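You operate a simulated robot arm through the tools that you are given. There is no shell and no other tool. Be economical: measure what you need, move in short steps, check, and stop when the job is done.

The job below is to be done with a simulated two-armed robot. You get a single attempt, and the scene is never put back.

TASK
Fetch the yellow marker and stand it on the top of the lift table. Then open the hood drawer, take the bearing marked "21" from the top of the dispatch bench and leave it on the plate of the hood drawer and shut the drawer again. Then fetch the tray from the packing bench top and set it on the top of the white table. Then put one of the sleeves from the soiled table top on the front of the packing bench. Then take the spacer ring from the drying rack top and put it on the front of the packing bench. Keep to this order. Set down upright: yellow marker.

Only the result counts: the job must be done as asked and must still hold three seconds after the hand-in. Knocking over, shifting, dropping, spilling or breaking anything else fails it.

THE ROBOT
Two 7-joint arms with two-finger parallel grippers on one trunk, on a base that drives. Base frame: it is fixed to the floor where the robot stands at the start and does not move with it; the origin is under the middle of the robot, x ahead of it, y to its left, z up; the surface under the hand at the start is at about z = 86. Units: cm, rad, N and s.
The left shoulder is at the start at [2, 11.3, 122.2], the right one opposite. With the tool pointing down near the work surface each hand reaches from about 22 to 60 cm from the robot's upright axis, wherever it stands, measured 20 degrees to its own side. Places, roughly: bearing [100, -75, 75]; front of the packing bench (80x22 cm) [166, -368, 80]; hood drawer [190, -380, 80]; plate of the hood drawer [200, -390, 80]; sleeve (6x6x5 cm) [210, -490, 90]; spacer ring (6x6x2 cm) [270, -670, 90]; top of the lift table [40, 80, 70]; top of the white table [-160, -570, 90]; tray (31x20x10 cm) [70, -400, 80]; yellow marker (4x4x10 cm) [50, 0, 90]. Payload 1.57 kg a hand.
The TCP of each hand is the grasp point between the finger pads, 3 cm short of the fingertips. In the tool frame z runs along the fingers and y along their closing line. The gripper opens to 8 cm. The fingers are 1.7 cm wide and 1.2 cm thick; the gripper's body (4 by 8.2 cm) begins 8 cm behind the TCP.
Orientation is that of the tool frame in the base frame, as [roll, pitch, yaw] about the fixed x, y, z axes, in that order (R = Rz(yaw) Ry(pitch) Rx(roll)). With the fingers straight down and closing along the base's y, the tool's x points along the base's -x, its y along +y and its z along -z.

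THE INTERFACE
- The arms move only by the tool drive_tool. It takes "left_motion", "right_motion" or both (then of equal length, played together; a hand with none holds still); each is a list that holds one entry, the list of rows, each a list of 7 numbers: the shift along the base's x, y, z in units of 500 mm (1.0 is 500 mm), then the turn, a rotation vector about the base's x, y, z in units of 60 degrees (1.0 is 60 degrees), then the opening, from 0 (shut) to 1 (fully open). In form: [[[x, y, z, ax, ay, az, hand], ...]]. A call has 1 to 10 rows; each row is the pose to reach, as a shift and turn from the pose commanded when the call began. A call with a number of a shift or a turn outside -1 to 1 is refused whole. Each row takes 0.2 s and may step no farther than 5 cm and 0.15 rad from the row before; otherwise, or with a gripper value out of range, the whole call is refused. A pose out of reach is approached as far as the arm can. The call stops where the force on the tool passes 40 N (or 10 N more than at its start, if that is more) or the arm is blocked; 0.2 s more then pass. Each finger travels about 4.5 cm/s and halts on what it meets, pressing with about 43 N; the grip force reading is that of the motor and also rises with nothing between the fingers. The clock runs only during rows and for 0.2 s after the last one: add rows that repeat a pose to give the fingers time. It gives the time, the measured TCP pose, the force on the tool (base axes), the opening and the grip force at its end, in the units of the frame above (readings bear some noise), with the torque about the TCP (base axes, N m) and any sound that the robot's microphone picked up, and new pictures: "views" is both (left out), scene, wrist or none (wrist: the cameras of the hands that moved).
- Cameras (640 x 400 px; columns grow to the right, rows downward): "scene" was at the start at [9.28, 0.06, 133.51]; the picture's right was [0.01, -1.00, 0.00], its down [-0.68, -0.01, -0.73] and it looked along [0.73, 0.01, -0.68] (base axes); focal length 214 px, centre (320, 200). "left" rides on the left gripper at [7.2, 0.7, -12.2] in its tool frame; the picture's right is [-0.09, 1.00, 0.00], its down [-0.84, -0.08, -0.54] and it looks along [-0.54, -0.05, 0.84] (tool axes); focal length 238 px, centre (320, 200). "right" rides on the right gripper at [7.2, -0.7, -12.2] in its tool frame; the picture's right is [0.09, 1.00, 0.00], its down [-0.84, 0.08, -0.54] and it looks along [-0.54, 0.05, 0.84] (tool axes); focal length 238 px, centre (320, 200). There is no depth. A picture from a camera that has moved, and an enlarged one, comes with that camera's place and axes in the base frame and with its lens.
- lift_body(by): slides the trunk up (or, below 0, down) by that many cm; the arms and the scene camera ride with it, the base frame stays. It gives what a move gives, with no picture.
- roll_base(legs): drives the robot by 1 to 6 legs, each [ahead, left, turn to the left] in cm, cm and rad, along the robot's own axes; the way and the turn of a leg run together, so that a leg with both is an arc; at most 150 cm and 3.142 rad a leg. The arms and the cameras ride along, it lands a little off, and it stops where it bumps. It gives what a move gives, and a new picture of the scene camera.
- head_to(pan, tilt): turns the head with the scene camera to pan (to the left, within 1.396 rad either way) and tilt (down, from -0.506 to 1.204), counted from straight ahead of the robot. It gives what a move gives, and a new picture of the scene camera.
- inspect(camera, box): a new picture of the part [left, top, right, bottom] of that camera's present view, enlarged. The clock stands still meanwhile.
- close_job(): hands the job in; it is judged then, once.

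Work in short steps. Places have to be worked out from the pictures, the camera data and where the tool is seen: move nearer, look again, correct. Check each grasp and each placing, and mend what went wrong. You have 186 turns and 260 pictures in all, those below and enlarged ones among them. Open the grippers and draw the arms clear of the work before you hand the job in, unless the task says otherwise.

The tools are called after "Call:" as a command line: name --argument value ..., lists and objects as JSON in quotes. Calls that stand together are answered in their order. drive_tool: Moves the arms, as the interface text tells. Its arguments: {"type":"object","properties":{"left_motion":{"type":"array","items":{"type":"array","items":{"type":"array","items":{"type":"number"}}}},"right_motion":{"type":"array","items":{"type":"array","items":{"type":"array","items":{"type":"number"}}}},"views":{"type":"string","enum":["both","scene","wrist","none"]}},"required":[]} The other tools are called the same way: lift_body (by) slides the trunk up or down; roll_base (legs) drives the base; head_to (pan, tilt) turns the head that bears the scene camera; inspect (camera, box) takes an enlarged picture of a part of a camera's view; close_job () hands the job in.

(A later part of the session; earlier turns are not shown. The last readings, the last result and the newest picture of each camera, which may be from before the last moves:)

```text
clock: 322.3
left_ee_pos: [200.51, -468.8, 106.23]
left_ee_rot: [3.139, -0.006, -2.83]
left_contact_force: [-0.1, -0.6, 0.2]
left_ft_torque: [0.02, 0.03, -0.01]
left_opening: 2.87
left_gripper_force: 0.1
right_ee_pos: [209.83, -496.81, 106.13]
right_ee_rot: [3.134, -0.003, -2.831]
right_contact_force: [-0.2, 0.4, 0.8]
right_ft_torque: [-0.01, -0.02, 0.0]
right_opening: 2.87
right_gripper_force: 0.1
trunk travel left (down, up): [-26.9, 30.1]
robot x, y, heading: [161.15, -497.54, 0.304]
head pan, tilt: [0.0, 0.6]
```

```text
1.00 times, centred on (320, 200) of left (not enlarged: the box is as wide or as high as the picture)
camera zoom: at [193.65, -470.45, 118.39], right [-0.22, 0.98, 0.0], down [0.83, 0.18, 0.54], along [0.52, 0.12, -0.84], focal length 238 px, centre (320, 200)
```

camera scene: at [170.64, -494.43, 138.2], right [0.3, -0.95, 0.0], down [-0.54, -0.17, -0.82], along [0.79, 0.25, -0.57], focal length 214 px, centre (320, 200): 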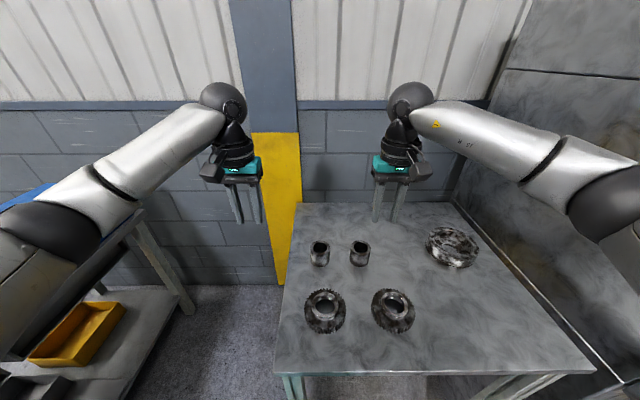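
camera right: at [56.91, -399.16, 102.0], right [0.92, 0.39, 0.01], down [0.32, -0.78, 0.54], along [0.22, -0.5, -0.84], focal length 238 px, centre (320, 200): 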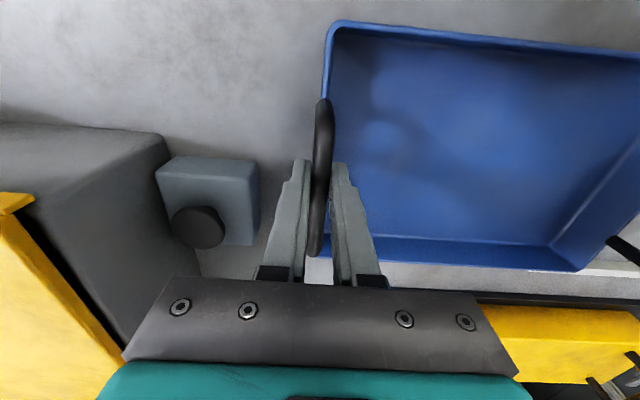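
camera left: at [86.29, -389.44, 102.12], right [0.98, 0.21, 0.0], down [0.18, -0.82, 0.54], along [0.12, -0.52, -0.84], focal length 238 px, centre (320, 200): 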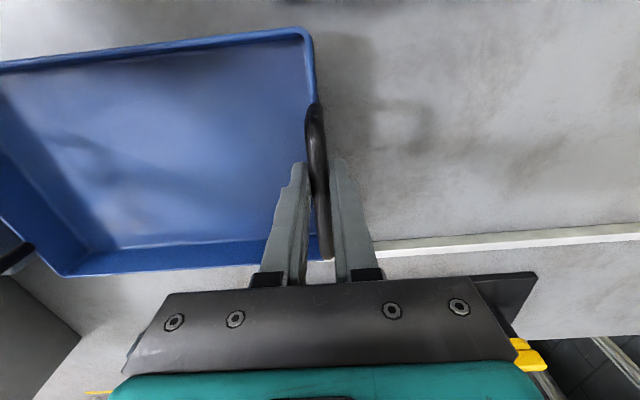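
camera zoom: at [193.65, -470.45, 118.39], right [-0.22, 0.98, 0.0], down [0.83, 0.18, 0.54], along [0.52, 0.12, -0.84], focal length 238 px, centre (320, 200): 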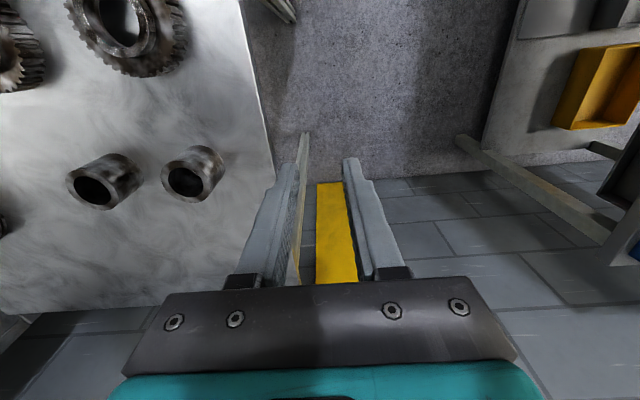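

Triangulation puts the left sleeve at about (209, -482.3) with the table top at z≈90. I nudge the right hand away and bring the left hand above the sleeve.

Call:
drive_tool --left_motion '[[[0.04, -0.06, 0, 0, 0, 0, 1], [0.08, -0.13, 0, 0, 0, 0, 1], [0.12, -0.2, -0.02, 0, 0, 0, 1], [0.17, -0.27, -0.04, 0, 0, 0, 1], [0.17, -0.27, -0.1, 0, 0, 0, 1]]]' --right_motion '[[[0.01, -0.03, 0.03, 0, 0, 0, 0.36], [0.02, -0.06, 0.06, 0, 0, 0, 0.36], [0.03, -0.1, 0.1, 0, 0, 0, 0.36], [0.03, -0.1, 0.1, 0, 0, 0, 0.36], [0.03, -0.1, 0.1, 0, 0, 0, 0.36]]]' --views "both"

```text
clock: 323.5
left_ee_pos: [209.05, -482.4, 101.04]
left_ee_rot: [3.137, -0.007, -2.832]
left_contact_force: [0.0, 0.5, -0.3]
left_ft_torque: [0.0, 0.04, 0.03]
left_opening: 8.01
left_gripper_force: 0.0
right_ee_pos: [211.44, -501.93, 111.24]
right_ee_rot: [3.133, -0.002, -2.831]
right_contact_force: [0.0, 0.0, -0.1]
right_ft_torque: [-0.01, 0.02, 0.01]
right_opening: 2.87
right_gripper_force: 0.0
trunk travel left (down, up): [-26.9, 30.1]
robot x, y, heading: [161.1, -497.74, 0.303]
head pan, tilt: [0.0, 0.6]
camera scene: at [170.51, -494.43, 134.21], right [0.3, -0.95, 0.0], down [-0.54, -0.17, -0.82], along [0.79, 0.25, -0.57], focal length 214 px, centre (320, 200)
camera right: at [204.89, -504.84, 123.38], right [-0.39, 0.92, 0.01], down [0.78, 0.33, 0.54], along [0.5, 0.22, -0.84], focal length 238 px, centre (320, 200)
camera left: at [202.17, -483.94, 113.34], right [-0.22, 0.98, 0.0], down [0.82, 0.18, 0.54], along [0.52, 0.12, -0.84], focal length 238 px, centre (320, 200)
```

scene: 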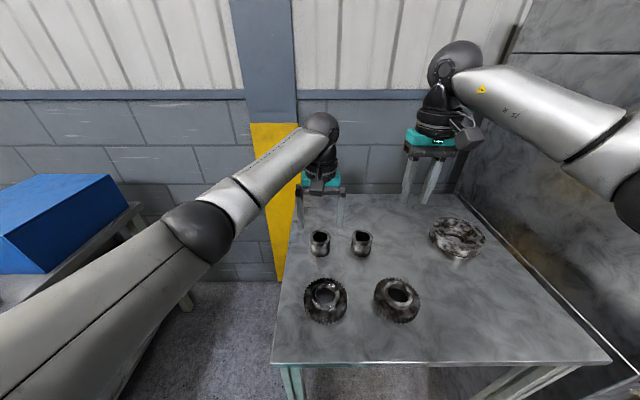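
right: 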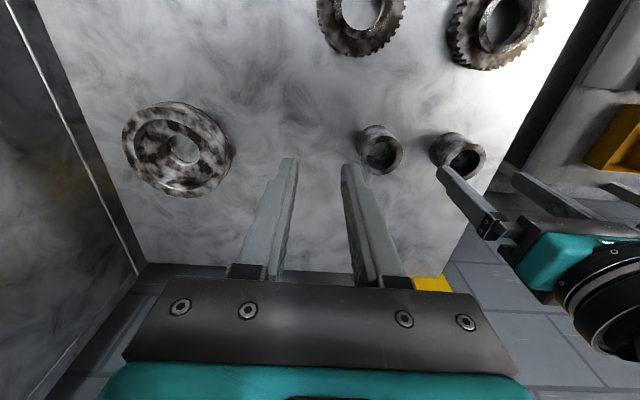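
left: 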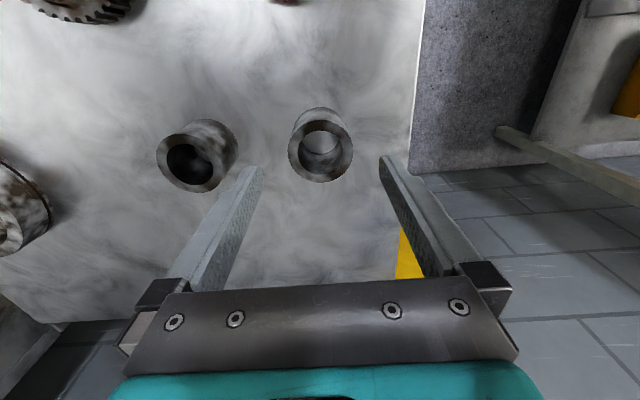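

The sleeve is centred under the hand (top z≈94.5). Descend to z≈93.5 and close.

Call:
drive_tool --left_motion '[[[0, 0.001, -0.06, 0, 0, 0, 1], [0, 0.001, -0.12, 0, 0, 0, 1], [0, 0.001, -0.15, 0, 0, 0, 1], [0, 0.001, -0.15, 0, 0, 0, 0.4], [0, 0.001, -0.15, 0, 0, 0, 0.4], [0, 0.001, -0.15, 0, 0, 0, 0.4], [0, 0.001, -0.15, 0, 0, 0, 0.4]]]' --views "wrist"

```text
clock: 325.1
left_ee_pos: [209.13, -482.28, 93.48]
left_ee_rot: [3.137, -0.009, -2.831]
left_contact_force: [0.0, -1.5, -0.1]
left_ft_torque: [-0.06, -0.05, -0.05]
left_opening: 5.37
left_gripper_force: 35.8
right_ee_pos: [211.52, -502.0, 111.17]
right_ee_rot: [3.134, -0.002, -2.83]
right_contact_force: [-0.2, -0.1, 0.1]
right_ft_torque: [-0.02, 0.0, 0.0]
right_opening: 2.89
right_gripper_force: 0.0
trunk travel left (down, up): [-26.9, 30.1]
robot x, y, heading: [160.97, -497.42, 0.308]
head pan, tilt: [0.0, 0.6]
camera left: at [202.16, -483.88, 105.83], right [-0.22, 0.98, 0.0], down [0.83, 0.18, 0.53], along [0.52, 0.12, -0.84], focal length 238 px, centre (320, 200)
```

left: 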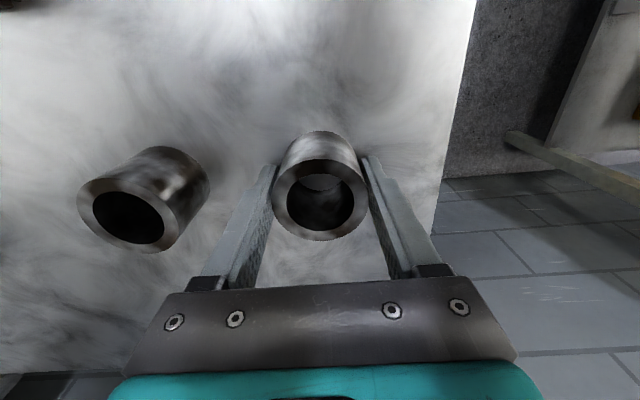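

Sleeve gripped (5.4 cm). Lift it clear, then back out.

Call:
drive_tool --left_motion '[[[0, 0, 0.06, 0, 0, 0, 0.3], [0, 0, 0.14, 0, 0, 0, 0.3], [0, 0, 0.23, 0, 0, 0, 0.3], [0, 0, 0.32, 0, 0, 0, 0.3], [-0.05, 0.03, 0.38, 0, 0, 0, 0.3], [-0.12, 0.08, 0.4, 0, 0, 0, 0.3]]]' --views "wrist"

Call:
roll_base --legs '[[-30, 0, 0], [-148, 0, 0], [-60, -6, 0]]'

```text
clock: 326.5
left_ee_pos: [202.91, -478.17, 113.54]
left_ee_rot: [3.136, -0.008, -2.83]
left_contact_force: [0.2, 0.2, -4.5]
left_ft_torque: [0.04, -0.01, 0.01]
left_opening: 5.35
left_gripper_force: 42.9
right_ee_pos: [211.38, -501.96, 111.07]
right_ee_rot: [3.134, -0.003, -2.832]
right_contact_force: [0.7, 0.1, -0.1]
right_ft_torque: [0.0, -0.01, 0.01]
right_opening: 2.89
right_gripper_force: 0.1
trunk travel left (down, up): [-26.9, 30.1]
robot x, y, heading: [161.25, -496.67, 0.307]
head pan, tilt: [0.0, 0.6]
camera left: at [196.02, -479.78, 125.86], right [-0.22, 0.98, 0.0], down [0.83, 0.18, 0.53], along [0.52, 0.12, -0.85], focal length 238 px, centre (320, 200)
```

left: 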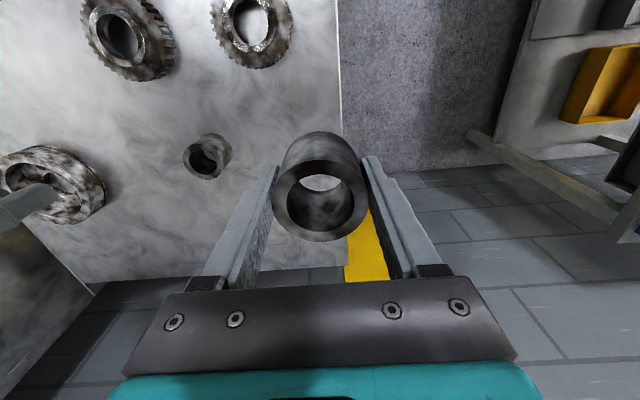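

```text
clock: 338.5
left_ee_pos: [-22.36, -555.43, 113.56]
left_ee_rot: [3.141, -0.005, -2.833]
left_contact_force: [0.0, -0.8, -3.9]
left_ft_torque: [-0.01, 0.01, 0.01]
left_opening: 5.36
left_gripper_force: 42.9
right_ee_pos: [-13.96, -579.18, 111.29]
right_ee_rot: [3.135, -0.003, -2.834]
right_contact_force: [-0.2, 0.4, 0.2]
right_ft_torque: [0.0, 0.01, 0.01]
right_opening: 2.9
right_gripper_force: 0.1
trunk travel left (down, up): [-26.9, 30.1]
robot x, y, heading: [-64.37, -574.61, 0.301]
head pan, tilt: [0.0, 0.6]
camera scene: at [-54.95, -571.65, 134.21], right [0.3, -0.95, 0.0], down [-0.54, -0.17, -0.83], along [0.79, 0.25, -0.56], focal length 214 px, centre (320, 200)
```

scene: 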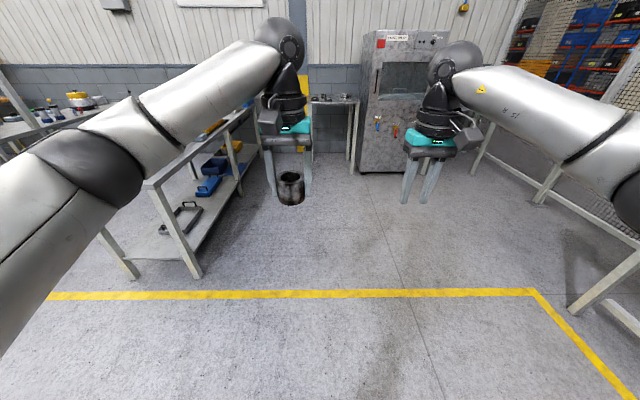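

Sleeve held. Now north past the bench's right end, turn to face the bench, and sidle along the aisle to the bench front.

Call:
roll_base --legs '[[24, 100, 0], [22, 100, 0], [0, 0, -1.566], [2, 148, 0], [2, 86, 0]]'

Call:
head_to --pan 0.15 --tilt 0.7

```text
clock: 363.6
left_ee_pos: [162.19, -345.01, 113.56]
left_ee_rot: [3.14, -0.008, 1.886]
left_contact_force: [0.3, -0.2, -4.1]
left_ft_torque: [-0.03, -0.05, 0.0]
left_opening: 5.35
left_gripper_force: 42.8
right_ee_pos: [138.64, -353.76, 111.2]
right_ee_rot: [3.135, -0.003, 1.886]
right_contact_force: [0.1, -0.3, 0.3]
right_ft_torque: [0.0, 0.03, 0.01]
right_opening: 2.88
right_gripper_force: 0.0
trunk travel left (down, up): [-26.9, 30.1]
robot x, y, heading: [143.03, -303.06, -1.263]
head pan, tilt: [0.0, 0.6]
camera scene: at [145.94, -312.68, 134.21], right [-0.95, -0.31, 0.0], down [-0.17, 0.54, -0.82], along [0.25, -0.79, -0.57], focal length 214 px, centre (320, 200)
```

scene: 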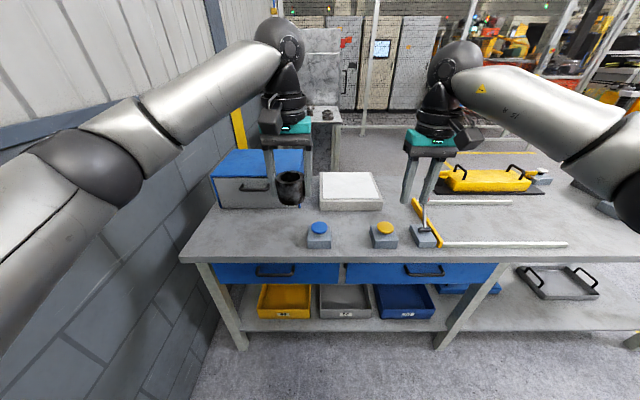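

```text
clock: 364.3
left_ee_pos: [162.29, -345.14, 113.54]
left_ee_rot: [3.136, -0.01, 1.886]
left_contact_force: [-0.5, -0.6, -3.7]
left_ft_torque: [0.02, 0.02, 0.0]
left_opening: 5.36
left_gripper_force: 43.1
right_ee_pos: [138.72, -353.66, 111.18]
right_ee_rot: [3.134, -0.001, 1.887]
right_contact_force: [-0.5, -0.6, -1.1]
right_ft_torque: [0.03, 0.02, -0.04]
right_opening: 2.9
right_gripper_force: 0.0
trunk travel left (down, up): [-26.9, 30.1]
robot x, y, heading: [142.8, -303.28, -1.263]
head pan, tilt: [0.15, 0.7]
camera scene: at [146.98, -311.89, 133.35], right [-0.9, -0.44, 0.0], down [-0.29, 0.58, -0.77], along [0.34, -0.69, -0.64], focal length 214 px, centre (320, 200)
```

scene: 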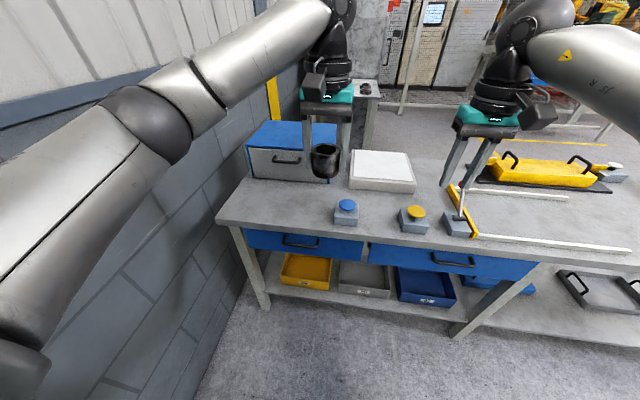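

Drive 20 cm closer and carry the sleeve over the free front strip left of the blue button, at about (179.8, -363.9).

Call:
roll_base --legs '[[20, 0, 0]]'

Call:
drive_tool --left_motion '[[[0.07, 0, -0.03, 0, 0, 0, 0.3], [0.15, 0, -0.06, 0, 0, 0, 0.3], [0.228, 0.008, -0.12, 0, 0, 0, 0.3], [0.228, 0.008, -0.2, 0, 0, 0, 0.3], [0.228, 0.008, -0.28, 0, 0, 0, 0.3], [0.228, 0.008, -0.36, 0, 0, 0, 0.3]]]' --views "both"

```text
clock: 365.9
left_ee_pos: [168.31, -364.02, 113.55]
left_ee_rot: [3.137, -0.01, 1.886]
left_contact_force: [-0.1, -0.3, -4.4]
left_ft_torque: [0.03, 0.01, 0.01]
left_opening: 5.36
left_gripper_force: 42.9
right_ee_pos: [144.63, -372.53, 111.04]
right_ee_rot: [3.134, 0.0, 1.884]
right_contact_force: [-0.2, 0.2, 0.2]
right_ft_torque: [-0.01, -0.03, 0.02]
right_opening: 2.89
right_gripper_force: 0.0
trunk travel left (down, up): [-26.9, 30.1]
robot x, y, heading: [148.71, -322.29, -1.263]
head pan, tilt: [0.15, 0.7]
camera scene: at [153.06, -330.86, 133.34], right [-0.9, -0.44, 0.0], down [-0.29, 0.58, -0.76], along [0.34, -0.68, -0.64], focal length 214 px, centre (320, 200)
```

scene: 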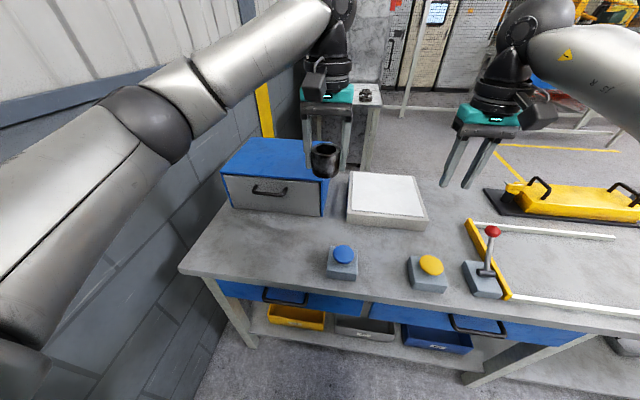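

```text
clock: 367.3
left_ee_pos: [179.75, -363.76, 95.56]
left_ee_rot: [3.137, -0.006, 1.886]
left_contact_force: [-0.6, 0.5, -4.9]
left_ft_torque: [0.02, 0.02, 0.04]
left_opening: 5.37
left_gripper_force: 43.5
right_ee_pos: [144.69, -372.37, 111.12]
right_ee_rot: [3.136, 0.0, 1.886]
right_contact_force: [0.5, 0.0, -0.2]
right_ft_torque: [0.01, 0.0, -0.01]
right_opening: 2.86
right_gripper_force: 0.1
trunk travel left (down, up): [-26.9, 30.1]
robot x, y, heading: [149.0, -322.35, -1.26]
head pan, tilt: [0.15, 0.7]
camera scene: at [153.04, -330.79, 133.34], right [-0.9, -0.44, 0.0], down [-0.29, 0.58, -0.76], along [0.34, -0.69, -0.64], focal length 214 px, centre (320, 200)
camera left: at [178.13, -356.74, 107.79], right [0.98, 0.22, 0.0], down [0.18, -0.82, 0.54], along [0.12, -0.52, -0.84], focal length 238 px, centre (320, 200)
```

scene: 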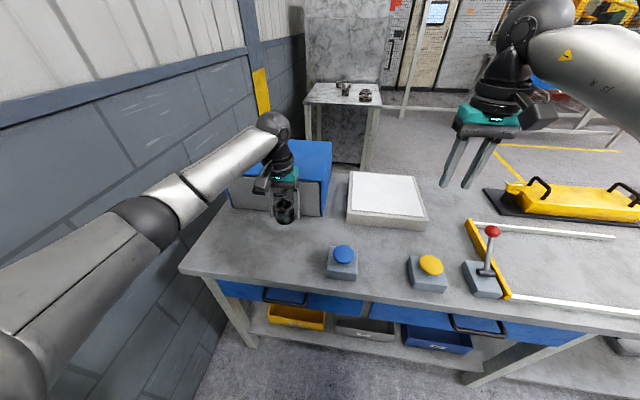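
left: 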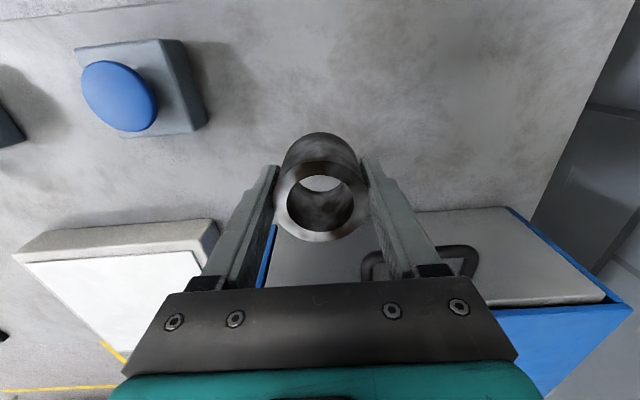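

Over the strip; I shift 2 cm toward me and descend.

Call:
drive_tool --left_motion '[[[-0.012, 0.038, -0.03, 0, 0, 0, 0.3], [-0.012, 0.038, -0.09, 0, 0, 0, 0.3], [-0.012, 0.038, -0.14, 0, 0, 0, 0.3], [-0.012, 0.038, -0.17, 0, 0, 0, 0.3], [-0.012, 0.038, -0.18, 0, 0, 0, 0.3], [-0.012, 0.038, -0.19, 0, 0, 0, 0.3]]]' --views "wrist"

```text
clock: 368.7
left_ee_pos: [179.09, -361.75, 86.0]
left_ee_rot: [3.138, -0.009, 1.884]
left_contact_force: [1.1, 0.7, -4.1]
left_ft_torque: [0.01, -0.01, 0.0]
left_opening: 5.33
left_gripper_force: 42.7
right_ee_pos: [144.6, -372.59, 111.15]
right_ee_rot: [3.135, -0.002, 1.884]
right_contact_force: [-1.2, 0.4, -0.4]
right_ft_torque: [-0.02, -0.03, 0.01]
right_opening: 2.9
right_gripper_force: 0.1
trunk travel left (down, up): [-26.9, 30.1]
robot x, y, heading: [149.15, -322.18, -1.263]
head pan, tilt: [0.15, 0.7]
camera left: at [177.47, -354.77, 98.28], right [0.98, 0.22, 0.0], down [0.18, -0.82, 0.53], along [0.12, -0.52, -0.84], focal length 238 px, centre (320, 200)
```

left: 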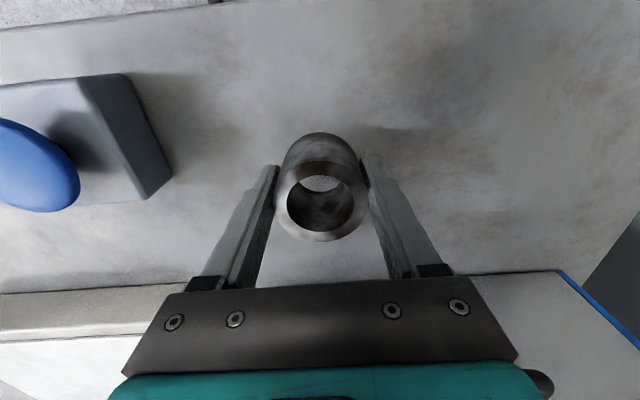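

Call:
drive_tool --left_motion '[[[0, 0, -0.006, 0, 0, 0, 0.3], [0, 0, -0.012, 0, 0, 0, 0.3], [0, 0, -0.018, 0, 0, 0, 0.3], [0, 0, -0.024, 0, 0, 0, 0.3]]]' --views "none"

```text
clock: 369.7
left_ee_pos: [178.91, -361.61, 84.81]
left_ee_rot: [3.137, -0.01, 1.884]
left_contact_force: [0.1, 0.2, -4.0]
left_ft_torque: [-0.03, 0.04, 0.0]
left_opening: 5.37
left_gripper_force: 43.0
right_ee_pos: [144.73, -372.59, 111.16]
right_ee_rot: [3.136, 0.0, 1.887]
right_contact_force: [0.9, -0.5, -0.5]
right_ft_torque: [0.05, -0.01, 0.06]
right_opening: 2.88
right_gripper_force: 0.1
trunk travel left (down, up): [-26.9, 30.1]
robot x, y, heading: [148.6, -321.82, -1.264]
head pan, tilt: [0.15, 0.7]
```

Not in contact yet; continue down in small steps.

Call:
drive_tool --left_motion '[[[0, 0, -0.005, 0, 0, 0, 0.3], [0, 0, -0.01, 0, 0, 0, 0.3], [0, 0, -0.015, 0, 0, 0, 0.3], [0, 0, -0.02, 0, 0, 0, 0.3]]]' --views "none"

```text
clock: 370.7
left_ee_pos: [179.04, -361.73, 83.95]
left_ee_rot: [3.136, -0.009, 1.885]
left_contact_force: [0.0, 1.1, -3.5]
left_ft_torque: [0.0, 0.01, -0.01]
left_opening: 5.36
left_gripper_force: 42.9
right_ee_pos: [144.58, -372.43, 111.17]
right_ee_rot: [3.136, -0.001, 1.884]
right_contact_force: [0.5, -0.1, 0.2]
right_ft_torque: [0.0, 0.04, 0.0]
right_opening: 2.86
right_gripper_force: 0.0
trunk travel left (down, up): [-26.9, 30.1]
robot x, y, heading: [149.32, -321.71, -1.263]
head pan, tilt: [0.15, 0.7]
```

Call:
drive_tool --left_motion '[[[0, 0, -0.005, 0, 0, 0, 0.3], [0, 0, -0.01, 0, 0, 0, 0.3], [0, 0, -0.015, 0, 0, 0, 0.3], [0, 0, -0.02, 0, 0, 0, 0.3]]]' --views "wrist"

```text
clock: 371.7
left_ee_pos: [179.07, -361.71, 83.36]
left_ee_rot: [3.14, 0.004, 1.887]
left_contact_force: [3.3, 5.8, 35.1]
left_ft_torque: [-0.18, 0.76, -0.03]
left_opening: 5.36
left_gripper_force: 43.0
right_ee_pos: [144.46, -372.34, 111.32]
right_ee_rot: [3.135, 0.001, 1.885]
right_contact_force: [-0.7, 0.3, 0.4]
right_ft_torque: [-0.05, 0.01, -0.01]
right_opening: 2.85
right_gripper_force: 0.0
trunk travel left (down, up): [-26.9, 30.1]
robot x, y, heading: [149.13, -321.91, -1.255]
head pan, tilt: [0.15, 0.7]
camera left: at [177.47, -354.68, 95.59], right [0.98, 0.22, 0.0], down [0.18, -0.82, 0.55], along [0.12, -0.53, -0.84], focal length 238 px, centre (320, 200)
```

left: 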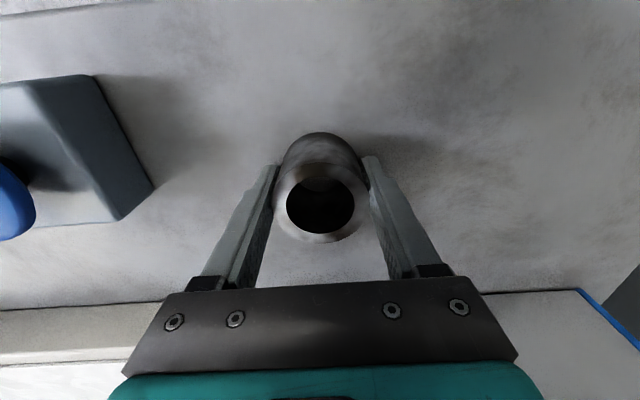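

Contact at z≈83.4. I ease up a hair, open and rise.

Call:
drive_tool --left_motion '[[[0, 0, 0.008, 0, 0, 0, 0.3], [0, 0, 0.008, 0, 0, 0, 0.72], [0, 0, 0.008, 0, 0, 0, 0.85], [0, 0, 0.008, 0, 0, 0, 0.9], [0, 0, 0.03, 0, 0, 0, 0.9], [0, 0, 0.1, 0, 0, 0, 0.9], [0, 0, 0.19, 0, 0, 0, 0.9], [0, 0, 0.28, 0, 0, 0, 0.9], [0, 0, 0.37, 0, 0, 0, 0.9], [0, 0, 0.46, 0, 0, 0, 0.9]]]' --views "both"

```text
clock: 373.9
left_ee_pos: [179.1, -361.67, 105.87]
left_ee_rot: [3.136, -0.008, 1.887]
left_contact_force: [0.6, -0.6, 0.1]
left_ft_torque: [0.01, 0.02, 0.01]
left_opening: 7.2
left_gripper_force: 0.0
right_ee_pos: [144.61, -372.41, 111.13]
right_ee_rot: [3.134, -0.002, 1.885]
right_contact_force: [0.3, -0.2, 0.1]
right_ft_torque: [0.01, 0.03, -0.01]
right_opening: 2.87
right_gripper_force: 0.1
trunk travel left (down, up): [-26.9, 30.1]
robot x, y, heading: [148.85, -322.17, -1.264]
head pan, tilt: [0.15, 0.7]
camera scene: at [153.0, -330.72, 133.35], right [-0.9, -0.44, 0.0], down [-0.29, 0.58, -0.77], along [0.34, -0.69, -0.64], focal length 214 px, centre (320, 200)
camera left: at [177.5, -354.79, 118.16], right [0.98, 0.22, 0.0], down [0.18, -0.83, 0.53], along [0.12, -0.52, -0.85], focal length 238 px, centre (320, 200)
```

scene: 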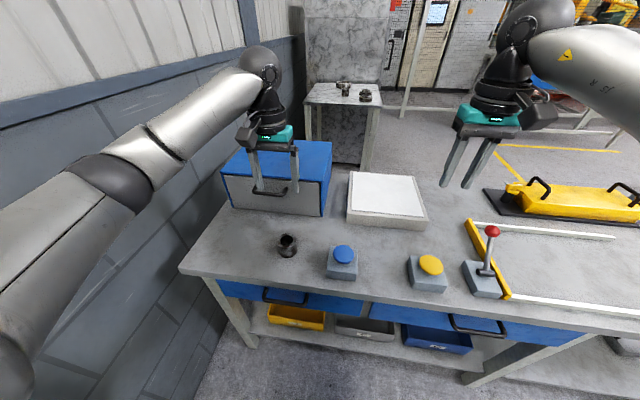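
left: 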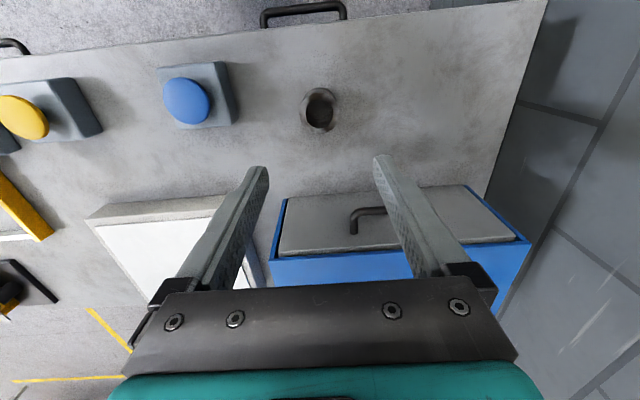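

Sleeve placed on the front of the packing bench. Now for the spacer ring: back the same way around the bench.

Call:
roll_base --legs '[[-22, 0, 0], [0, -150, 0], [0, -84, 0], [0, 0, 1.566], [0, -148, 0], [0, -82, 0]]'

Call:
head_to --pan -0.3 --tilt 0.3

```text
clock: 401.5
left_ee_pos: [29.53, -561.75, 105.89]
left_ee_rot: [3.136, -0.008, -2.822]
left_contact_force: [0.2, 0.3, -0.6]
left_ft_torque: [-0.01, 0.01, -0.04]
left_opening: 7.23
left_gripper_force: 0.1
right_ee_pos: [40.46, -596.27, 111.08]
right_ee_rot: [3.134, -0.002, -2.822]
right_contact_force: [-0.9, 0.1, -0.2]
right_ft_torque: [-0.01, -0.02, 0.0]
right_opening: 2.9
right_gripper_force: 0.1
trunk travel left (down, up): [-26.9, 30.1]
robot x, y, heading: [-10.25, -591.97, 0.312]
head pan, tilt: [0.15, 0.7]
camera scene: at [-1.34, -588.13, 133.35], right [0.45, -0.89, 0.0], down [-0.58, -0.29, -0.76], along [0.68, 0.34, -0.64], focal length 214 px, centre (320, 200)
```

scene: 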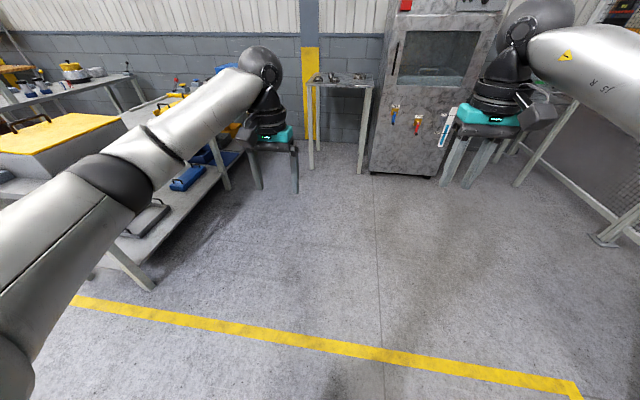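

```text
clock: 402.4
left_ee_pos: [29.54, -561.77, 105.72]
left_ee_rot: [3.136, -0.009, -2.822]
left_contact_force: [0.7, 0.2, 0.0]
left_ft_torque: [-0.04, 0.01, 0.03]
left_opening: 7.22
left_gripper_force: 0.0
right_ee_pos: [40.33, -596.26, 111.18]
right_ee_rot: [3.133, -0.002, -2.822]
right_contact_force: [0.2, 0.5, 0.3]
right_ft_torque: [0.0, 0.01, 0.02]
right_opening: 2.87
right_gripper_force: 0.1
trunk travel left (down, up): [-26.9, 30.1]
robot x, y, heading: [-9.81, -592.67, 0.319]
head pan, tilt: [-0.3, 0.3]
camera scene: at [0.4, -591.77, 136.95], right [0.02, -1.0, 0.0], down [-0.3, 0.0, -0.96], along [0.95, 0.01, -0.3], focal length 214 px, centre (320, 200)
```

scene: 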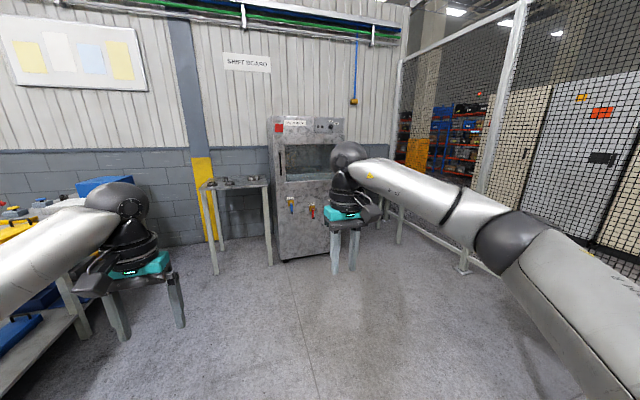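

The drying rack is right of the oven, hidden behind the right hand. I drive closer, keeping clear of the fence.

Call:
roll_base --legs '[[90, -55, -0.01], [60, -60, 0]]'

Call:
head_to --pan 0.0 --tilt 0.5

```text
clock: 411.9
left_ee_pos: [206.13, -625.35, 105.74]
left_ee_rot: [3.136, -0.008, -2.819]
left_contact_force: [-0.9, 0.1, 0.4]
left_ft_torque: [0.0, -0.02, 0.02]
left_opening: 7.18
left_gripper_force: 0.2
right_ee_pos: [217.19, -659.93, 111.12]
right_ee_rot: [3.134, -0.003, -2.818]
right_contact_force: [-0.5, 0.6, -0.6]
right_ft_torque: [-0.02, 0.0, 0.01]
right_opening: 2.88
right_gripper_force: 0.1
trunk travel left (down, up): [-26.9, 30.1]
robot x, y, heading: [166.41, -655.91, 0.316]
head pan, tilt: [-0.3, 0.3]
camera scene: at [177.03, -655.49, 136.96], right [0.02, -1.0, 0.0], down [-0.3, -0.01, -0.96], along [0.96, 0.02, -0.3], focal length 214 px, centre (320, 200)
```

scene: 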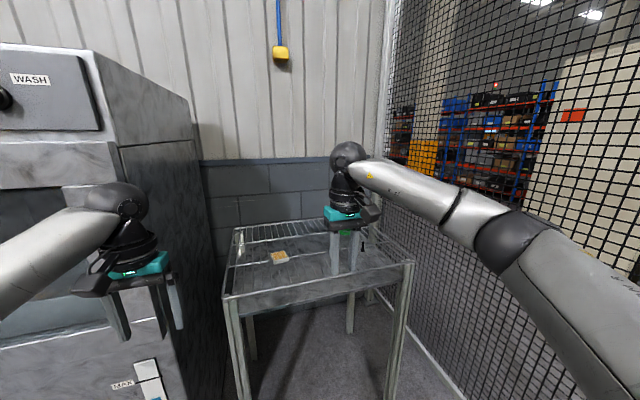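

```text
clock: 412.7
left_ee_pos: [206.07, -625.36, 105.85]
left_ee_rot: [3.136, -0.009, -2.818]
left_contact_force: [-0.1, 1.0, 0.5]
left_ft_torque: [0.0, -0.01, 0.03]
left_opening: 7.22
left_gripper_force: 0.0
right_ee_pos: [217.13, -659.85, 111.16]
right_ee_rot: [3.135, -0.002, -2.819]
right_contact_force: [-0.3, 0.1, 0.3]
right_ft_torque: [-0.02, -0.01, -0.02]
right_opening: 2.87
right_gripper_force: 0.0
trunk travel left (down, up): [-26.9, 30.1]
robot x, y, heading: [166.9, -655.8, 0.315]
head pan, tilt: [0.0, 0.499]
camera scene: at [176.32, -652.8, 135.12], right [0.31, -0.95, 0.0], down [-0.45, -0.15, -0.88], along [0.83, 0.27, -0.48], focal length 214 px, centre (320, 200)
```

scene: 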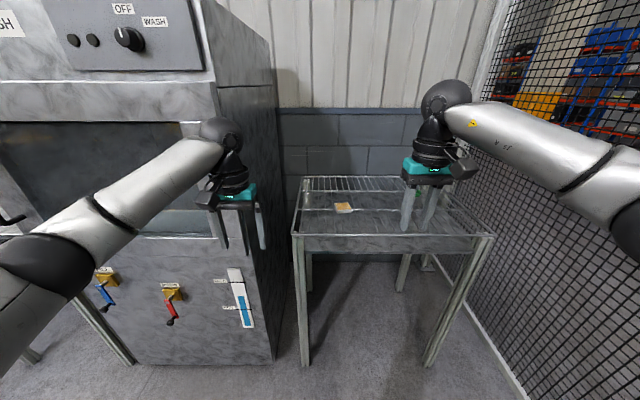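

Call:
inspect --camera "scene" --box '[290, 165, 500, 265]'

Call:
inspect --camera "right" --box '[0, 0, 640, 400]'

```text
3.05 times, centred on (395, 215) of scene
camera zoom: at [176.32, -652.8, 135.12], right [0.31, -0.95, 0.0], down [-0.45, -0.15, -0.88], along [0.83, 0.27, -0.48], focal length 654 px, centre (91, 154)
```

zoom: 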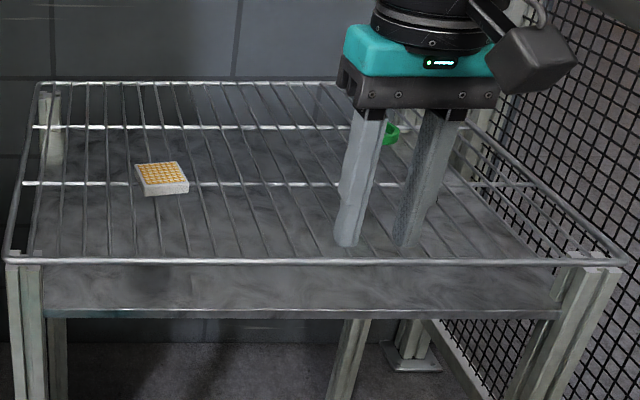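

```text
1.00 times, centred on (320, 200) of right (not enlarged: the box is as wide or as high as the picture)
camera zoom: at [210.57, -662.83, 123.36], right [-0.4, 0.92, 0.01], down [0.77, 0.34, 0.54], along [0.49, 0.22, -0.84], focal length 238 px, centre (320, 200)
```

zoom: 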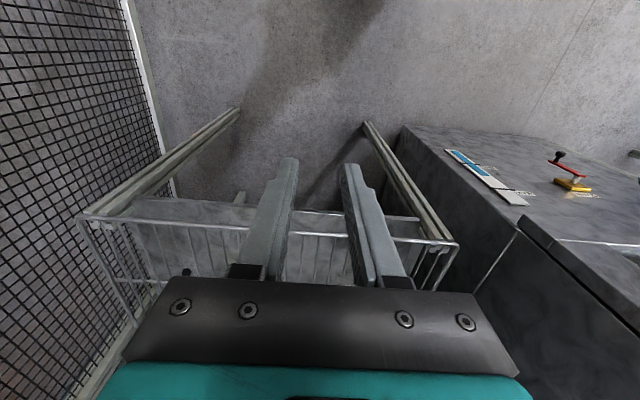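

The green spacer ring is at about (274, -669) on the rack, behind the right hand. I tuck the left hand centrally, then drive in 37 cm and 17 right so that the right arm can reach it.

Call:
drive_tool --left_motion '[[[-0.01, -0.05, 0.04, 0, 0, 0, 0.5], [-0.03, -0.1, 0.08, 0, 0, 0, 0.5], [-0.05, -0.15, 0.13, 0, 0, 0, 0.5], [-0.06, -0.2, 0.18, 0, 0, 0, 0.3], [-0.065, -0.24, 0.22, 0, 0, 0, 0.2]]]' --views "none"

Call:
roll_base --legs '[[22, -16, -0.01], [14, 0, 0]]'

Call:
inspect --camera "right" --box '[0, 0, 640, 400]'

```text
clock: 413.9
left_ee_pos: [202.87, -637.4, 116.82]
left_ee_rot: [3.135, -0.009, -2.819]
left_contact_force: [1.3, 0.0, -0.7]
left_ft_torque: [0.01, -0.02, 0.01]
left_opening: 1.61
left_gripper_force: 0.0
right_ee_pos: [217.12, -659.77, 111.17]
right_ee_rot: [3.134, -0.001, -2.819]
right_contact_force: [0.0, -0.4, 0.2]
right_ft_torque: [0.04, 0.03, 0.0]
right_opening: 2.86
right_gripper_force: 0.0
trunk travel left (down, up): [-26.9, 30.1]
robot x, y, heading: [166.85, -655.93, 0.316]
head pan, tilt: [0.0, 0.499]
```

```text
clock: 416.7
left_ee_pos: [242.17, -642.01, 116.94]
left_ee_rot: [3.138, -0.008, -2.828]
left_contact_force: [0.4, -0.2, -0.6]
left_ft_torque: [-0.03, 0.02, 0.03]
left_opening: 1.57
left_gripper_force: 0.1
right_ee_pos: [256.28, -664.61, 111.09]
right_ee_rot: [3.134, -0.002, -2.828]
right_contact_force: [0.3, 0.5, 0.5]
right_ft_torque: [-0.03, 0.04, 0.02]
right_opening: 2.91
right_gripper_force: 0.0
trunk travel left (down, up): [-26.9, 30.1]
robot x, y, heading: [205.92, -659.97, 0.306]
head pan, tilt: [0.0, 0.499]
camera scene: at [215.43, -657.13, 135.11], right [0.3, -0.95, 0.0], down [-0.46, -0.15, -0.88], along [0.84, 0.27, -0.48], focal length 214 px, centre (320, 200)
```

scene: 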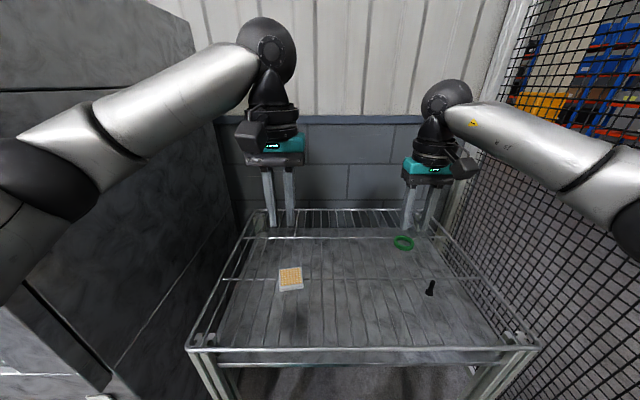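

```text
1.00 times, centred on (320, 200) of right (not enlarged: the box is as wide or as high as the picture)
camera zoom: at [249.57, -667.51, 123.34], right [-0.39, 0.92, 0.01], down [0.77, 0.33, 0.54], along [0.49, 0.22, -0.84], focal length 238 px, centre (320, 200)
```

zoom: 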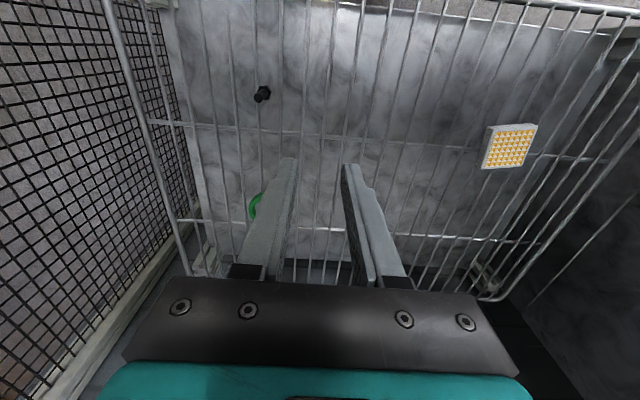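

The ring is at about (272.5, -666.2) on the wires. I drive 3 cm closer, lower the trunk 8 cm, tilt the right hand 20° forward and move above the ring.

Call:
roll_base --legs '[[3, -2, 0]]'

Call:
lift_body --by -6

Call:
drive_tool --right_motion '[[[0.03, 0, 0.02, 0.034, -0.106, 0, 0.8], [0.08, 0, 0.02, 0.068, -0.212, 0, 1], [0.14, 0, 0.02, 0.103, -0.318, 0, 1], [0.2, 0.0, 0.0, 0.103, -0.318, 0, 1]]]' --views "both"

```text
clock: 417.6
left_ee_pos: [245.66, -643.02, 116.96]
left_ee_rot: [3.136, -0.009, -2.83]
left_contact_force: [-0.5, -0.3, -0.2]
left_ft_torque: [0.0, 0.06, 0.01]
left_opening: 1.58
left_gripper_force: 0.1
right_ee_pos: [259.64, -665.59, 111.12]
right_ee_rot: [3.132, -0.001, -2.828]
right_contact_force: [0.4, -0.4, 0.2]
right_ft_torque: [0.01, 0.0, -0.01]
right_opening: 2.86
right_gripper_force: 0.2
trunk travel left (down, up): [-26.9, 30.1]
robot x, y, heading: [209.33, -661.43, 0.304]
head pan, tilt: [0.0, 0.499]
camera scene: at [218.9, -658.2, 135.11], right [0.3, -0.95, 0.0], down [-0.46, -0.14, -0.88], along [0.84, 0.27, -0.48], focal length 214 px, centre (320, 200)
```

scene: 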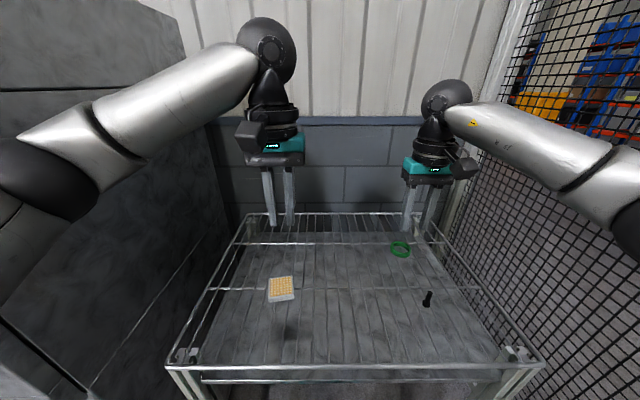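

```text
clock: 418.6
left_ee_pos: [245.43, -642.98, 110.9]
left_ee_rot: [3.137, -0.006, -2.83]
left_contact_force: [-0.6, 0.3, -1.0]
left_ft_torque: [0.04, 0.03, -0.02]
left_opening: 1.62
left_gripper_force: 0.1
right_ee_pos: [259.44, -665.7, 105.15]
right_ee_rot: [3.134, 0.001, -2.827]
right_contact_force: [0.0, 0.0, 0.2]
right_ft_torque: [0.0, 0.0, -0.03]
right_opening: 2.88
right_gripper_force: 0.0
trunk travel left (down, up): [-20.9, 36.1]
robot x, y, heading: [209.01, -661.17, 0.314]
head pan, tilt: [0.0, 0.499]
```

```text
clock: 419.6
left_ee_pos: [245.6, -642.9, 110.91]
left_ee_rot: [3.135, -0.01, -2.83]
left_contact_force: [-0.1, -0.5, -0.7]
left_ft_torque: [-0.01, 0.01, 0.01]
left_opening: 1.59
left_gripper_force: 0.2
right_ee_pos: [269.62, -665.59, 105.22]
right_ee_rot: [3.135, 0.35, -2.831]
right_contact_force: [0.7, 0.8, 0.5]
right_ft_torque: [0.0, 0.0, 0.01]
right_opening: 8.03
right_gripper_force: 0.1
trunk travel left (down, up): [-20.9, 36.1]
robot x, y, heading: [208.95, -660.74, 0.308]
head pan, tilt: [0.0, 0.499]
camera scene: at [218.8, -658.14, 129.11], right [0.3, -0.95, 0.0], down [-0.46, -0.15, -0.88], along [0.84, 0.27, -0.48], focal length 214 px, centre (320, 200)
camera right: at [259.46, -669.67, 114.24], right [-0.39, 0.92, -0.03], down [0.55, 0.25, 0.8], along [0.74, 0.3, -0.6], focal length 238 px, centre (320, 200)
```

scene: 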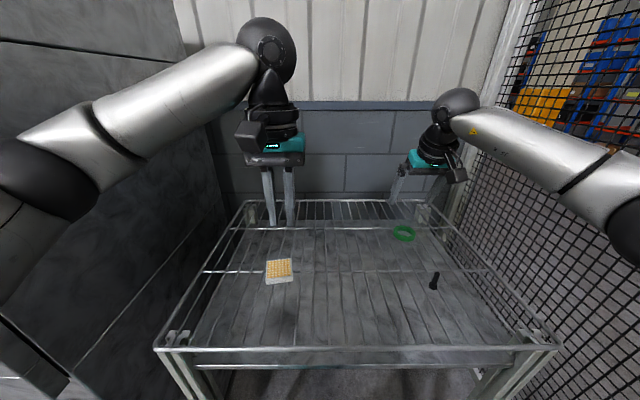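
right: 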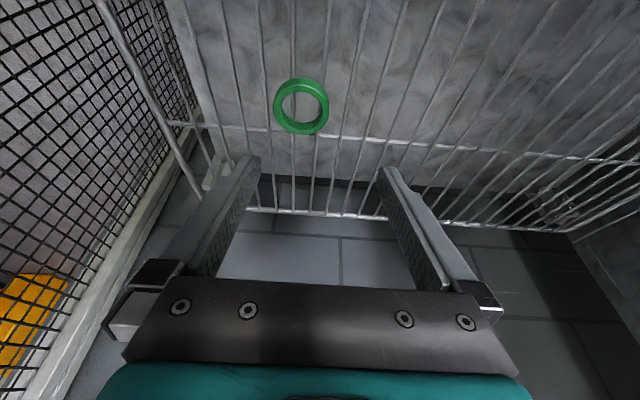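

Ring centre (273.4, -666.2, 91). Move above it and descend partway.

Call:
drive_tool --right_motion '[[[0.03, -0.008, -0.04, 0, 0, 0, 1], [0.06, -0.014, -0.1, 0, 0, 0, 1], [0.06, -0.014, -0.16, 0, 0, 0, 1]]]' --views "wrist"

```text
clock: 420.4
left_ee_pos: [245.41, -643.04, 110.91]
left_ee_rot: [3.138, -0.007, -2.828]
left_contact_force: [0.2, -0.1, -0.1]
left_ft_torque: [0.0, 0.02, 0.01]
left_opening: 1.61
left_gripper_force: 0.1
right_ee_pos: [272.55, -666.37, 97.2]
right_ee_rot: [3.136, 0.35, -2.826]
right_contact_force: [-0.5, 0.0, 0.1]
right_ft_torque: [-0.01, -0.03, -0.02]
right_opening: 8.0
right_gripper_force: 0.1
trunk travel left (down, up): [-20.9, 36.1]
robot x, y, heading: [209.11, -661.18, 0.302]
head pan, tilt: [0.0, 0.499]
camera right: at [262.43, -670.42, 106.12], right [-0.39, 0.92, -0.03], down [0.55, 0.26, 0.8], along [0.74, 0.3, -0.61], focal length 238 px, centre (320, 200)
```

right: 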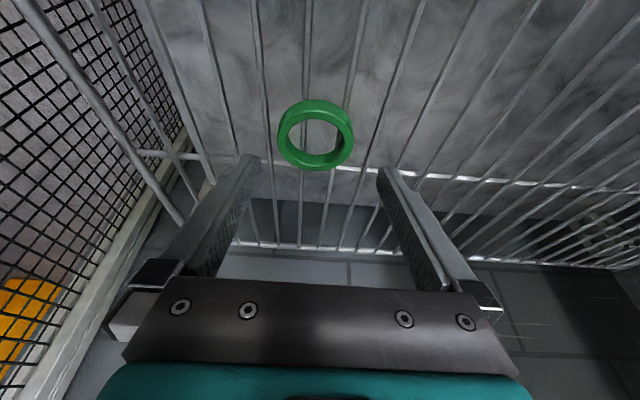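

Well centred; descend 3.7 cm and close.

Call:
drive_tool --right_motion '[[[0, 0, -0.03, 0, 0, 0, 1], [0, 0, -0.06, 0, 0, 0, 1], [0, 0, -0.074, 0, 0, 0, 1], [0, 0, -0.074, 0, 0, 0, 0.5], [0, 0, -0.074, 0, 0, 0, 0.5], [0, 0, -0.074, 0, 0, 0, 0.5], [0, 0, -0.074, 0, 0, 0, 0.5]]]' --views "wrist"

```text
clock: 422.0
left_ee_pos: [245.54, -642.99, 110.92]
left_ee_rot: [3.136, -0.01, -2.829]
left_contact_force: [-0.1, 0.3, 0.9]
left_ft_torque: [0.02, 0.0, 0.01]
left_opening: 1.57
left_gripper_force: 0.0
right_ee_pos: [272.41, -666.32, 93.57]
right_ee_rot: [3.136, 0.352, -2.83]
right_contact_force: [0.1, -0.4, -0.3]
right_ft_torque: [-0.01, -0.01, 0.0]
right_opening: 5.82
right_gripper_force: 38.3
trunk travel left (down, up): [-20.9, 36.1]
robot x, y, heading: [209.16, -661.05, 0.306]
head pan, tilt: [0.0, 0.499]
camera right: at [262.37, -670.42, 102.53], right [-0.39, 0.92, -0.02], down [0.55, 0.25, 0.8], along [0.74, 0.3, -0.6], focal length 238 px, centre (320, 200)
```

right: 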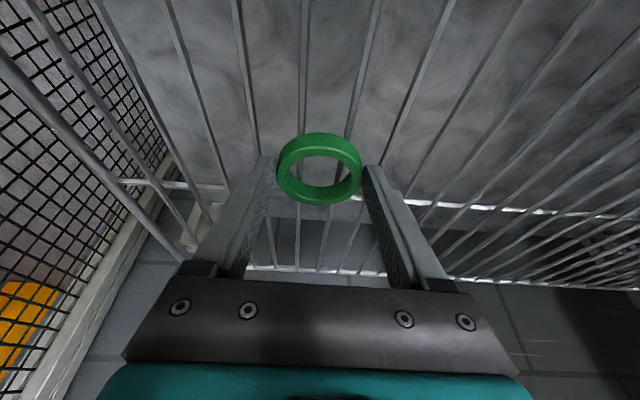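

Ring gripped. Lift and pull back.

Call:
drive_tool --right_motion '[[[0, 0, 0.05, 0, 0, 0, 0.4], [0, 0, 0.13, 0, 0, 0, 0.4], [0, 0, 0.22, 0, 0, 0, 0.4], [-0.05, -0.01, 0.29, 0, 0, 0, 0.4], [-0.12, -0.03, 0.35, 0, 0, 0, 0.4], [-0.18, -0.04, 0.4, 0, 0, 0, 0.4]]]' --views "wrist"

Call:
roll_base --legs '[[-40, 16, 0], [-60, 60, 0], [-90, 55, 0.0]]'

```text
clock: 423.4
left_ee_pos: [245.38, -643.08, 110.91]
left_ee_rot: [3.136, -0.008, -2.828]
left_contact_force: [0.4, 0.7, 0.0]
left_ft_torque: [-0.03, -0.04, 0.03]
left_opening: 1.59
left_gripper_force: 0.0
right_ee_pos: [263.38, -668.32, 113.54]
right_ee_rot: [3.134, 0.349, -2.829]
right_contact_force: [0.2, 0.1, -0.2]
right_ft_torque: [0.02, 0.01, 0.01]
right_opening: 5.84
right_gripper_force: 43.2
trunk travel left (down, up): [-20.9, 36.1]
robot x, y, heading: [209.37, -661.47, 0.306]
head pan, tilt: [0.0, 0.499]
camera right: at [253.24, -672.35, 122.53], right [-0.39, 0.92, -0.03], down [0.55, 0.25, 0.8], along [0.74, 0.3, -0.6], focal length 238 px, centre (320, 200)
```

right: 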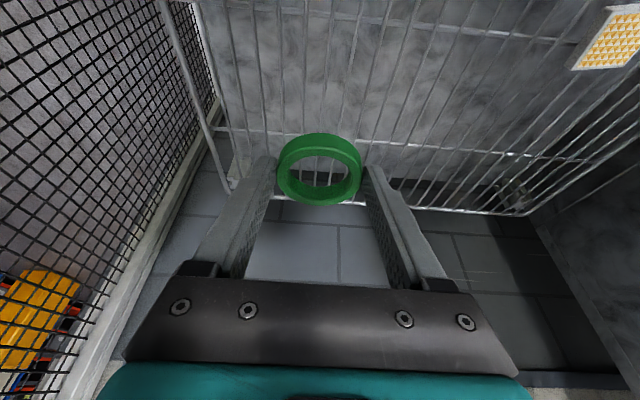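

```text
clock: 435.1
left_ee_pos: [25.03, -575.54, 110.9]
left_ee_rot: [3.136, -0.008, -2.842]
left_contact_force: [0.0, 0.2, -1.2]
left_ft_torque: [-0.02, 0.04, -0.01]
left_opening: 1.58
left_gripper_force: 0.1
right_ee_pos: [42.5, -600.93, 113.43]
right_ee_rot: [3.134, 0.349, -2.84]
right_contact_force: [-1.1, -0.2, 0.4]
right_ft_torque: [0.02, 0.0, 0.02]
right_opening: 5.85
right_gripper_force: 42.8
trunk travel left (down, up): [-20.9, 36.1]
robot x, y, heading: [-11.57, -593.32, 0.298]
head pan, tilt: [0.0, 0.499]
camera scene: at [-1.97, -590.27, 129.12], right [0.29, -0.96, 0.0], down [-0.46, -0.14, -0.88], along [0.84, 0.26, -0.48], focal length 214 px, centre (320, 200)
```

scene: 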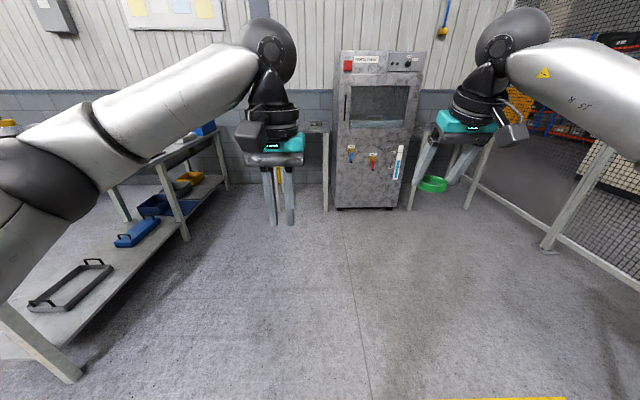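

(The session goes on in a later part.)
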